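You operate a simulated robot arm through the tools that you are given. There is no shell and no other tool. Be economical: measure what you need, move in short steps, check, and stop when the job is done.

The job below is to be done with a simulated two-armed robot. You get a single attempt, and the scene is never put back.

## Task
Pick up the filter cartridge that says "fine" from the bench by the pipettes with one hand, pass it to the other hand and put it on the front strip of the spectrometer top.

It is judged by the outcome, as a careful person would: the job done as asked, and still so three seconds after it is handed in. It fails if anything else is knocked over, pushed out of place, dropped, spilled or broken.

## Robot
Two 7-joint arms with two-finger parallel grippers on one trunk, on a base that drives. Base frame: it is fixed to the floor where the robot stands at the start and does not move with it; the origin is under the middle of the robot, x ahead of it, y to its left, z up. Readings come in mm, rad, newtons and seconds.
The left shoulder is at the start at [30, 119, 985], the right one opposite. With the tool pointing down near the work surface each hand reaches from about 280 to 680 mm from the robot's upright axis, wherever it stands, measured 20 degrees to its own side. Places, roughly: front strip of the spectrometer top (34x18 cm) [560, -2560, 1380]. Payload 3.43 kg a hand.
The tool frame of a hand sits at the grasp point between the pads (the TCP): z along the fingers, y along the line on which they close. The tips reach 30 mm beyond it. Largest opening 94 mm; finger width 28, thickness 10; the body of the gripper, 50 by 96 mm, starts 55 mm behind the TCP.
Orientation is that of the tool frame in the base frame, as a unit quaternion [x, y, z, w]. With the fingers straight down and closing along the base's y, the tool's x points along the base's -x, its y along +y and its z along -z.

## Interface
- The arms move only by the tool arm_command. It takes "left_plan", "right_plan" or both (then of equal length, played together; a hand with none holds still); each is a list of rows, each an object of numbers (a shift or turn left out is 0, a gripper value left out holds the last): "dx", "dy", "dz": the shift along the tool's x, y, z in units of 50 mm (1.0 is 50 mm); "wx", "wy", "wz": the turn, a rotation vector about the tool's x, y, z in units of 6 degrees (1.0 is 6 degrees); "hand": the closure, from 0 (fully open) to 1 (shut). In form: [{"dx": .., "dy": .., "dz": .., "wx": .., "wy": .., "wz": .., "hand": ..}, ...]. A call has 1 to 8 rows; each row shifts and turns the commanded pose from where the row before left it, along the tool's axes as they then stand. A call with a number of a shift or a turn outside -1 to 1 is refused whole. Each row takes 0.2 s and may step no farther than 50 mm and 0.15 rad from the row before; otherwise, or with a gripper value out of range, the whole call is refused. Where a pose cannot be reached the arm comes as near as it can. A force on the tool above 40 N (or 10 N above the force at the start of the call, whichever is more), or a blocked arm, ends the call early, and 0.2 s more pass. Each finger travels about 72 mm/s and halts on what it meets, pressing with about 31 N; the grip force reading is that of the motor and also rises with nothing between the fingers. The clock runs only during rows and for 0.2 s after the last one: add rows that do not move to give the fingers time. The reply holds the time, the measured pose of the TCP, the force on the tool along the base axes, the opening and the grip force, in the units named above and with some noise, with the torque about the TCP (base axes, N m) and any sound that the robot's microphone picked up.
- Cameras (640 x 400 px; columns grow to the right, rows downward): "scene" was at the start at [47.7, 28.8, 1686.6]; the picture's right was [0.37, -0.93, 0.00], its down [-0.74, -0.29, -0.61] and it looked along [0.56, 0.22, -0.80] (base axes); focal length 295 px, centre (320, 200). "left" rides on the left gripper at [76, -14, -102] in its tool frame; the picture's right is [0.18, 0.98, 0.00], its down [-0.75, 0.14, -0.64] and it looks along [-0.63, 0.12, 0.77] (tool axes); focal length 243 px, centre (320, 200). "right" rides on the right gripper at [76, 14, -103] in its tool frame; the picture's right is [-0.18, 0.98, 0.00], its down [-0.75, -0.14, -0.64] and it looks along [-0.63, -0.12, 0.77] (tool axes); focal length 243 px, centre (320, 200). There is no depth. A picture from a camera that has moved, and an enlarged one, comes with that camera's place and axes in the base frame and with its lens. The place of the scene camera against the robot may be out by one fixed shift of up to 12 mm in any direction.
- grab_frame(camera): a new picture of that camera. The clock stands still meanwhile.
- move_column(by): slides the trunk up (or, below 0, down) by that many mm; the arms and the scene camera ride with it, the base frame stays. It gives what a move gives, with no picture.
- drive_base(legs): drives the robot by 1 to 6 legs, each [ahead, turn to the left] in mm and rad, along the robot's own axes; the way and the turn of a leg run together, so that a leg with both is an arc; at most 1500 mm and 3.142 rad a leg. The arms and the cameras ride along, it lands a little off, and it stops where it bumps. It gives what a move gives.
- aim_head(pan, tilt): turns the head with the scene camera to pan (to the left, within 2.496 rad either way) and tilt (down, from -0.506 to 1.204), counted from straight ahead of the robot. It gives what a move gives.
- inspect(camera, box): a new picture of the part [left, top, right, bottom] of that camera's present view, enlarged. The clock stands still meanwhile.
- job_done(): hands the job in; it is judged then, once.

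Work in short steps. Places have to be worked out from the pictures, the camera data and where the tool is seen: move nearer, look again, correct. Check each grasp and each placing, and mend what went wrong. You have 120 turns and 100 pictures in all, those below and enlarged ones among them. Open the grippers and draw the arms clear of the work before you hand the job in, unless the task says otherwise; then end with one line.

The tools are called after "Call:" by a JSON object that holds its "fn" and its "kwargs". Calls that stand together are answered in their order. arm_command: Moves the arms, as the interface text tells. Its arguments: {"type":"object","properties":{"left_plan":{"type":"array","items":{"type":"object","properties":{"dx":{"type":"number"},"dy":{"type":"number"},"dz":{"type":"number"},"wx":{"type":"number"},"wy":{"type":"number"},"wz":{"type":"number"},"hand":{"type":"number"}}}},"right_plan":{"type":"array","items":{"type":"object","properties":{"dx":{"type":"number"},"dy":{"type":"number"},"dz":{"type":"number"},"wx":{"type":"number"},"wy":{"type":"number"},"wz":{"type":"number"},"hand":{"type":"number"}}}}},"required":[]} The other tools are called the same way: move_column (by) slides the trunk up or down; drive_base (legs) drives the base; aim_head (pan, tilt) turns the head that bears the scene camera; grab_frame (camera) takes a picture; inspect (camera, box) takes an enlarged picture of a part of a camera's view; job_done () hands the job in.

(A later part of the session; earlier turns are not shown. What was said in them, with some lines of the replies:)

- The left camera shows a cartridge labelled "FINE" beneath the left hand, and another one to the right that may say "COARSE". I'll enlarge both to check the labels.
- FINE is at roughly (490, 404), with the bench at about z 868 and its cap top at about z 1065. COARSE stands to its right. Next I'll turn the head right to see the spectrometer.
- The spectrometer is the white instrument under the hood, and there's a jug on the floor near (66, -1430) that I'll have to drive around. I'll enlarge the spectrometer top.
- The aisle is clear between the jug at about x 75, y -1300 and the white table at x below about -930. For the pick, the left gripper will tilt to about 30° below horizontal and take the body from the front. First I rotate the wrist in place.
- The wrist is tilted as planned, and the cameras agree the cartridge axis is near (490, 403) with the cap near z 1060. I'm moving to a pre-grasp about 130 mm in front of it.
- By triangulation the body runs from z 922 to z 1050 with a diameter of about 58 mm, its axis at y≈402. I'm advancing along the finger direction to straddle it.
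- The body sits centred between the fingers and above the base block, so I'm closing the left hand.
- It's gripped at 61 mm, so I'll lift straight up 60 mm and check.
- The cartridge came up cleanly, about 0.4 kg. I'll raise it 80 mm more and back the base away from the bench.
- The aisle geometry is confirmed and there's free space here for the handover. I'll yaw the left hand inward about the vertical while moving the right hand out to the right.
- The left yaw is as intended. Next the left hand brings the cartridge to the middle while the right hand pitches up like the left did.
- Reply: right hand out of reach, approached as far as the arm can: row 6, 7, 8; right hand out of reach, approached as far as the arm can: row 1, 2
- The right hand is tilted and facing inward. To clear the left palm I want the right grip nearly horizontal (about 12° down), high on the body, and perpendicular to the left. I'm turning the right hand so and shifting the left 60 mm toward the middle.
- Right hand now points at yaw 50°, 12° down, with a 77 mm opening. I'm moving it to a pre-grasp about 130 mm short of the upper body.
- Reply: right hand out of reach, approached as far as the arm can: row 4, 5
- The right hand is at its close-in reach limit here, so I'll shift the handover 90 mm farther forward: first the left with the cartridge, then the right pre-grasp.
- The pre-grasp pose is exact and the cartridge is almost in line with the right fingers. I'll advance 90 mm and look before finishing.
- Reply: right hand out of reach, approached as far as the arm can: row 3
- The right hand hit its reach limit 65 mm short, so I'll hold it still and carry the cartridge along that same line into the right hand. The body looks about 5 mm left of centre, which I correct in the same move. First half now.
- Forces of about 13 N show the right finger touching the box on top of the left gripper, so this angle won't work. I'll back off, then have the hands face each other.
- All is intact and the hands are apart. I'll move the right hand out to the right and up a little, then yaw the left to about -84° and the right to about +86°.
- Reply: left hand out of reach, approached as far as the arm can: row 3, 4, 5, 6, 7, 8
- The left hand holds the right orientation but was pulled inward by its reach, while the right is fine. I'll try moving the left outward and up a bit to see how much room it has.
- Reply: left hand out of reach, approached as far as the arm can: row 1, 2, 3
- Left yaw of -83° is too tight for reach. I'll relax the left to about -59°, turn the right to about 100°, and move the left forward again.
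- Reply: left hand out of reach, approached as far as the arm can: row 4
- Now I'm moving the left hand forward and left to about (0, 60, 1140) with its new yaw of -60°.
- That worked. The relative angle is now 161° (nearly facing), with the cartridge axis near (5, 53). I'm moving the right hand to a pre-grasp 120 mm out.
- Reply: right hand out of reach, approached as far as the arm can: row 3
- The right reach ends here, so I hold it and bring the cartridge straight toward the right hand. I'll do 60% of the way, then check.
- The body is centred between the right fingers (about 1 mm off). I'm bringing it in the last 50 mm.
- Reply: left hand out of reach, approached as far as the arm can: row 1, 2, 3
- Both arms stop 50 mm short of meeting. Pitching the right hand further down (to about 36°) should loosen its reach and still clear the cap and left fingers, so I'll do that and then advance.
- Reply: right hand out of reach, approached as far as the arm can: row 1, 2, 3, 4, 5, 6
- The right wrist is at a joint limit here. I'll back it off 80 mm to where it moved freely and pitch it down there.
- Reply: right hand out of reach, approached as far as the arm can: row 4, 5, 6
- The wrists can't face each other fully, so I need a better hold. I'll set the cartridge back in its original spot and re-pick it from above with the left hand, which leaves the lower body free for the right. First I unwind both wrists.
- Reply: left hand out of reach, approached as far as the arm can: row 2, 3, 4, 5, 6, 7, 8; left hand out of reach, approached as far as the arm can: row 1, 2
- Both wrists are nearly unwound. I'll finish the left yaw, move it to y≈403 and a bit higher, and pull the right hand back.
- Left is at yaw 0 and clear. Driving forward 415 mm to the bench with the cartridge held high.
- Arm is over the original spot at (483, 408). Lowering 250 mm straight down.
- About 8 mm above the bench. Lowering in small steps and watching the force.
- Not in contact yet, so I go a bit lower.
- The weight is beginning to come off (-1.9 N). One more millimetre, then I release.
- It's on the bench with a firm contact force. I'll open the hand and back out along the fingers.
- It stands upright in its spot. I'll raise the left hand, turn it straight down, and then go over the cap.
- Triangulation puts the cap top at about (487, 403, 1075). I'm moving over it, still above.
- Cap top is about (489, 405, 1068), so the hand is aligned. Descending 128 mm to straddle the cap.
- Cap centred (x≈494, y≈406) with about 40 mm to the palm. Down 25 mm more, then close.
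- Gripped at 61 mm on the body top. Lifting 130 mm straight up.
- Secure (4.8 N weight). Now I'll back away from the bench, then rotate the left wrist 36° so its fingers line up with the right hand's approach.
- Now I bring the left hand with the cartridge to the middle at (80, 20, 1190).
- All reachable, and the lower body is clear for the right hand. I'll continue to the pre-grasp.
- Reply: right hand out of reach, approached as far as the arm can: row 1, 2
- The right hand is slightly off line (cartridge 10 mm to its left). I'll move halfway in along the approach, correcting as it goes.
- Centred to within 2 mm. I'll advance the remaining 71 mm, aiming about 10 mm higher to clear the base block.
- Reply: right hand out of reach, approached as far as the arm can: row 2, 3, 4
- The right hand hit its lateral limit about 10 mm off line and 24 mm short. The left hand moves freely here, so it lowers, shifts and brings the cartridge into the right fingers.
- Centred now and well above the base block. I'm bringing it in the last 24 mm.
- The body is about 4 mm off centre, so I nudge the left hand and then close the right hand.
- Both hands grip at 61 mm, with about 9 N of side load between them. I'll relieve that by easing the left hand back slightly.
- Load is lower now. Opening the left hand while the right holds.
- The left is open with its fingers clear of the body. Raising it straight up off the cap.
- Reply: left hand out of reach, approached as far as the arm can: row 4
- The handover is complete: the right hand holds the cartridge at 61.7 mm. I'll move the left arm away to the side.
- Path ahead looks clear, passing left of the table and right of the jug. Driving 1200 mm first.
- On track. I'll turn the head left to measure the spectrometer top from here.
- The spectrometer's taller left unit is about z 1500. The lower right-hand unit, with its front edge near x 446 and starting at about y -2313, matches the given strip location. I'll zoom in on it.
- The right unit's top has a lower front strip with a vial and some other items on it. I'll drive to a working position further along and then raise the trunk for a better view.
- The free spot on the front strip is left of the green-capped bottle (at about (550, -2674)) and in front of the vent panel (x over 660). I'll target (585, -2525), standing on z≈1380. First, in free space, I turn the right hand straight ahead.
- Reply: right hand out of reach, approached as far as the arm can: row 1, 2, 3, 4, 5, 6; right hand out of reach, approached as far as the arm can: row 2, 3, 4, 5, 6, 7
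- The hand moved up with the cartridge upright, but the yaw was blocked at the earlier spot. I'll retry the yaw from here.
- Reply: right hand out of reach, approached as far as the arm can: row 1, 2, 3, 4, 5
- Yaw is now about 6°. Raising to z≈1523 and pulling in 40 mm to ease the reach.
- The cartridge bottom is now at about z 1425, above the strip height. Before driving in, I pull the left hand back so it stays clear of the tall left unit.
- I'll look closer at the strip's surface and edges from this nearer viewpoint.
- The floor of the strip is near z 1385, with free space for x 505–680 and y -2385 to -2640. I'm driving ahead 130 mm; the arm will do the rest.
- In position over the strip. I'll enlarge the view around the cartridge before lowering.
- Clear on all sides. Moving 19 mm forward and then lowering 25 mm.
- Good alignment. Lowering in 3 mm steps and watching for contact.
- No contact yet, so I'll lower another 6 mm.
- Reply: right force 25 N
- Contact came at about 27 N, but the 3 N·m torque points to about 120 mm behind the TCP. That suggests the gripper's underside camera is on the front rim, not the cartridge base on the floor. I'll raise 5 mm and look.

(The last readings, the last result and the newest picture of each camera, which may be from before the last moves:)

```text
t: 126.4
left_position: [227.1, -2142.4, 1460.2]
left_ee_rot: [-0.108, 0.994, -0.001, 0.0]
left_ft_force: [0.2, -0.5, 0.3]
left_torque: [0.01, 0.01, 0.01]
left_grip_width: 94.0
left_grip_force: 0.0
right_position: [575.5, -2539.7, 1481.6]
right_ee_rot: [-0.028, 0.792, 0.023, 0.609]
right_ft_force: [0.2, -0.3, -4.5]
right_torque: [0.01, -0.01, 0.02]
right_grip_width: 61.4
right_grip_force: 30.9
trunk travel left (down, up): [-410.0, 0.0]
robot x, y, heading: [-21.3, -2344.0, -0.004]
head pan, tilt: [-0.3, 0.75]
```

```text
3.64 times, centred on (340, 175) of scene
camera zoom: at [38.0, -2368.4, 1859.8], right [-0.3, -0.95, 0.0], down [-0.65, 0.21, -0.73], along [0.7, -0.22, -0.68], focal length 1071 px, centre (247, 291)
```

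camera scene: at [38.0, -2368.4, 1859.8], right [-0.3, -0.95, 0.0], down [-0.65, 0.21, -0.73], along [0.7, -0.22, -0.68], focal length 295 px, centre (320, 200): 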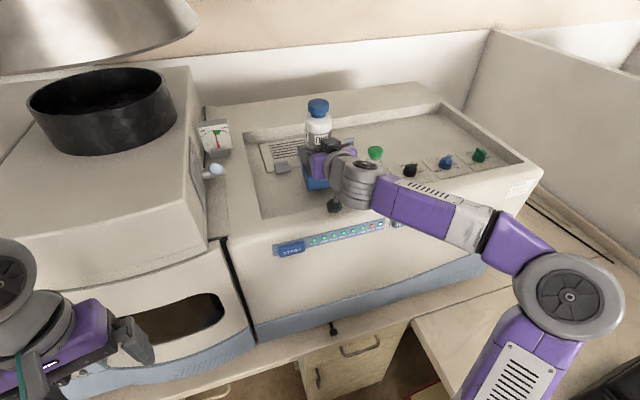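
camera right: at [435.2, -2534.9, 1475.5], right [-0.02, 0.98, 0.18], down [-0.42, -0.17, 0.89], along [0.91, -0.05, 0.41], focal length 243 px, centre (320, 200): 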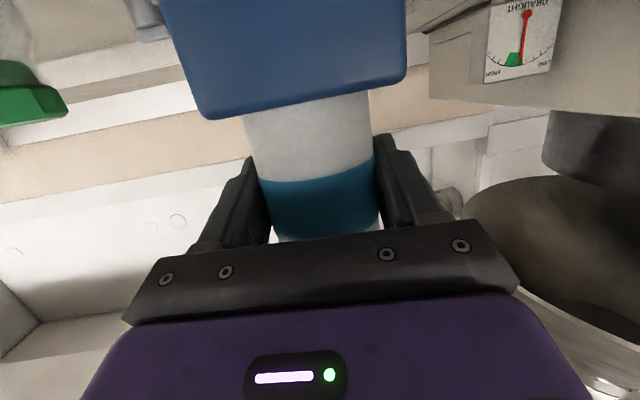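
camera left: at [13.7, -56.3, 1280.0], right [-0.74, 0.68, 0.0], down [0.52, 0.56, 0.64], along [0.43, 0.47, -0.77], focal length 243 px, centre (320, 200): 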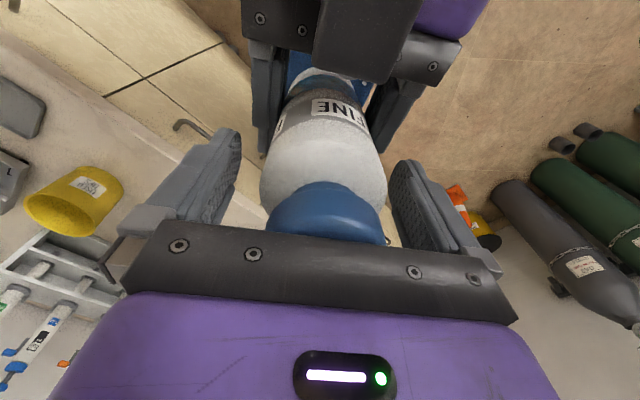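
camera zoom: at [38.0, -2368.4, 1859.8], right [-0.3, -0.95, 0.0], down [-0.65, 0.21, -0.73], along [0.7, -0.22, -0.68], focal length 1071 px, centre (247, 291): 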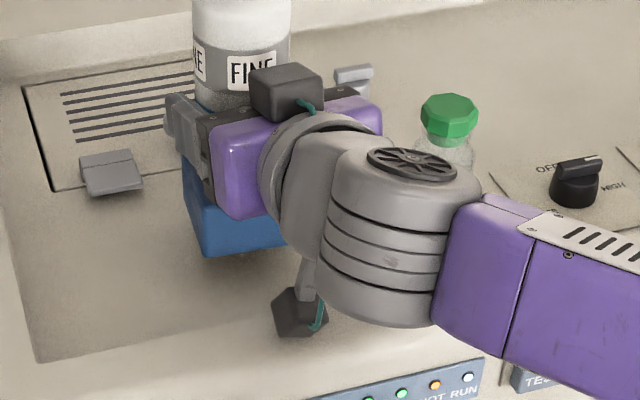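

The camera pod on the gripper sits just above the raised front rim, so the hand can't go lower, and the base is only a few millimetres to about 1.5 cm above the strip. I'll ease the grip open by about 1.5 mm so the cartridge slides down between the fingers while they keep it upright.

Call:
{"fn": "arm_command", "kwargs": {"right_plan": [{"dx": 0.02, "dz": 0.005}, {}, {"hand": 0.335}, {}, {}]}}

Call:
{"fn": "inspect", "kwargs": {"camera": "scene", "box": [280, 70, 400, 180]}}

```text
t: 127.6
left_position: [226.7, -2141.8, 1460.7]
left_ee_rot: [-0.107, 0.994, 0.0, 0.0]
left_ft_force: [0.0, 0.1, -0.5]
left_torque: [-0.03, 0.0, -0.04]
left_grip_width: 93.9
left_grip_force: 0.1
right_position: [574.6, -2538.3, 1481.5]
right_ee_rot: [-0.028, 0.792, 0.023, 0.609]
right_ft_force: [-0.3, 0.4, 0.3]
right_torque: [-0.05, 0.0, -0.01]
right_grip_width: 62.7
right_grip_force: 0.0
trunk travel left (down, up): [-410.0, 0.0]
robot x, y, heading: [-19.3, -2343.4, -0.001]
head pan, tilt: [-0.3, 0.75]
```

```text
3.64 times, centred on (340, 125) of scene
camera zoom: at [37.8, -2368.3, 1859.9], right [-0.3, -0.95, 0.0], down [-0.65, 0.21, -0.73], along [0.7, -0.22, -0.68], focal length 1071 px, centre (247, 473)
```

zoom: 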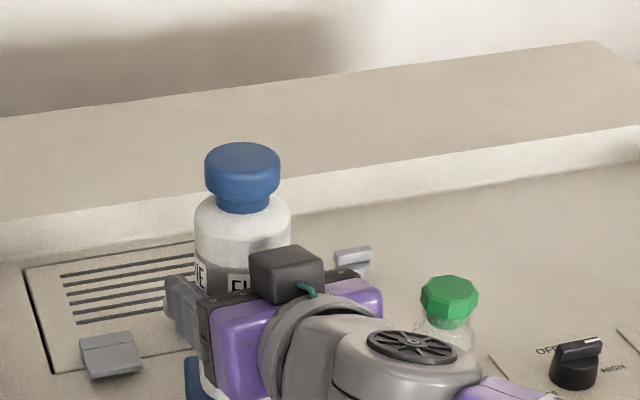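

The weight has left the hand and the cartridge stands upright on the strip. Opening fully and backing out along the fingers, up and away.

Call:
{"fn": "arm_command", "kwargs": {"right_plan": [{"hand": 0.15}, {"hand": 0}, {}, {}, {"dz": -0.5}, {"dz": -0.7}, {"dz": -0.8}, {"dz": -0.8}]}}

Call:
{"fn": "inspect", "kwargs": {"camera": "scene", "box": [240, 70, 440, 220]}}

```text
t: 129.4
left_position: [223.9, -2143.5, 1461.0]
left_ee_rot: [-0.107, 0.994, -0.001, 0.001]
left_ft_force: [0.6, 0.5, 0.1]
left_torque: [0.0, -0.04, 0.02]
left_grip_width: 93.8
left_grip_force: 0.1
right_position: [435.2, -2548.7, 1514.7]
right_ee_rot: [-0.027, 0.792, 0.022, 0.61]
right_ft_force: [-0.5, -0.2, 0.9]
right_torque: [0.01, 0.0, 0.0]
right_grip_width: 93.9
right_grip_force: 0.0
trunk travel left (down, up): [-410.0, 0.0]
robot x, y, heading: [-21.0, -2346.8, -0.001]
head pan, tilt: [-0.3, 0.75]
```

```text
2.67 times, centred on (340, 145) of scene
camera zoom: at [34.2, -2368.5, 1860.0], right [-0.3, -0.95, 0.0], down [-0.65, 0.21, -0.73], along [0.7, -0.22, -0.68], focal length 786 px, centre (267, 347)
```

zoom: 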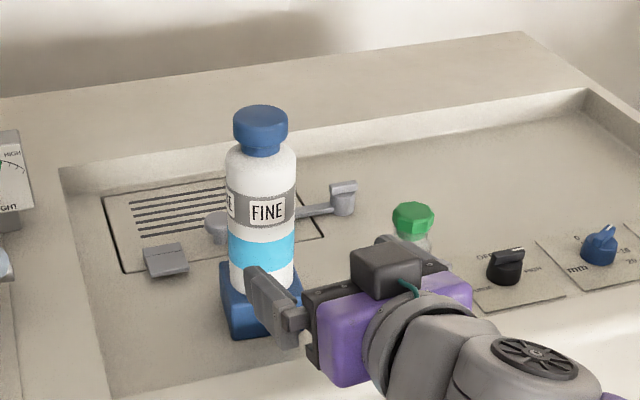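

The cartridge stands on the front strip beside the bottle, clear of everything. Now I'll back the base away and take a final look.

Call:
{"fn": "drive_base", "kwargs": {"legs": [[-300, 0]]}}

Call:
{"fn": "aim_head", "kwargs": {"pan": -0.25, "tilt": 0.55}}

Call:
{"fn": "grab_frame", "kwargs": {"camera": "scene"}}

Call:
{"fn": "inspect", "kwargs": {"camera": "scene", "box": [260, 110, 500, 260]}}

```text
t: 131.5
left_position: [-77.1, -2141.1, 1460.1]
left_ee_rot: [-0.108, 0.994, 0.0, -0.001]
left_ft_force: [-0.5, 0.3, -0.1]
left_torque: [0.02, 0.01, 0.0]
left_grip_width: 93.9
left_grip_force: 0.0
right_position: [133.6, -2546.5, 1514.0]
right_ee_rot: [-0.028, 0.792, 0.022, 0.609]
right_ft_force: [0.6, 0.8, 0.5]
right_torque: [0.01, -0.02, -0.04]
right_grip_width: 94.0
right_grip_force: 0.1
trunk travel left (down, up): [-410.0, 0.0]
robot x, y, heading: [-323.9, -2342.7, -0.001]
head pan, tilt: [-0.3, 0.75]
```

```text
t: 132.2
left_position: [-78.1, -2141.1, 1459.0]
left_ee_rot: [-0.108, 0.994, 0.0, 0.0]
left_ft_force: [-0.8, -0.9, 1.0]
left_torque: [0.01, 0.0, -0.01]
left_grip_width: 93.9
left_grip_force: 0.1
right_position: [133.4, -2546.1, 1513.6]
right_ee_rot: [-0.027, 0.792, 0.022, 0.609]
right_ft_force: [0.5, -0.2, 0.2]
right_torque: [0.03, 0.02, 0.01]
right_grip_width: 93.8
right_grip_force: 0.0
trunk travel left (down, up): [-410.0, 0.0]
robot x, y, heading: [-324.2, -2338.2, -0.007]
head pan, tilt: [-0.25, 0.55]
```

```text
11 pictures are left
camera scene: at [-259.5, -2364.3, 1877.3], right [-0.25, -0.97, 0.0], down [-0.51, 0.13, -0.85], along [0.82, -0.22, -0.52], focal length 295 px, centre (320, 200)
```

scene: 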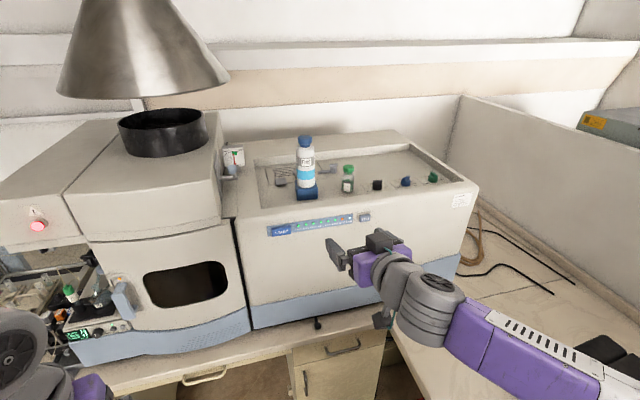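

```text
2.67 times, centred on (380, 185) of scene
camera zoom: at [-259.5, -2364.3, 1877.3], right [-0.25, -0.97, 0.0], down [-0.51, 0.13, -0.85], along [0.82, -0.22, -0.52], focal length 786 px, centre (160, 240)
```

zoom: 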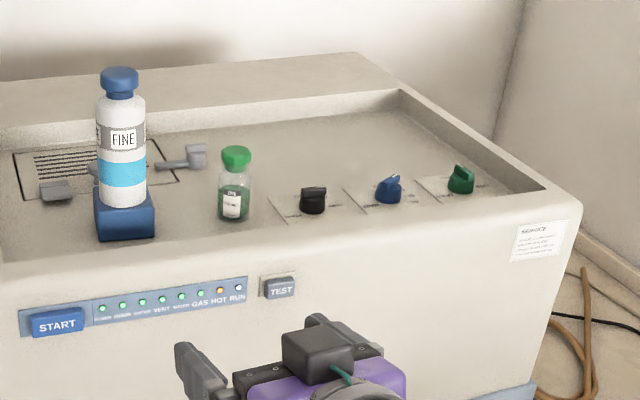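

The cartridge stands upright on the front strip with the bottle, knobs and vent undisturbed. Both grippers are open and clear, so I'm handing in.

Call:
{"fn": "job_done", "kwargs": {}}

```text
The job is handed in.
```

The "fine" filter cartridge was picked up with the left hand, passed to the right hand and now stands upright on the front strip of the spectrometer top; before the pass it was set back once on its bench spot to re-grip it, and the last few millimetres onto the strip it slid down between the loosened fingers.
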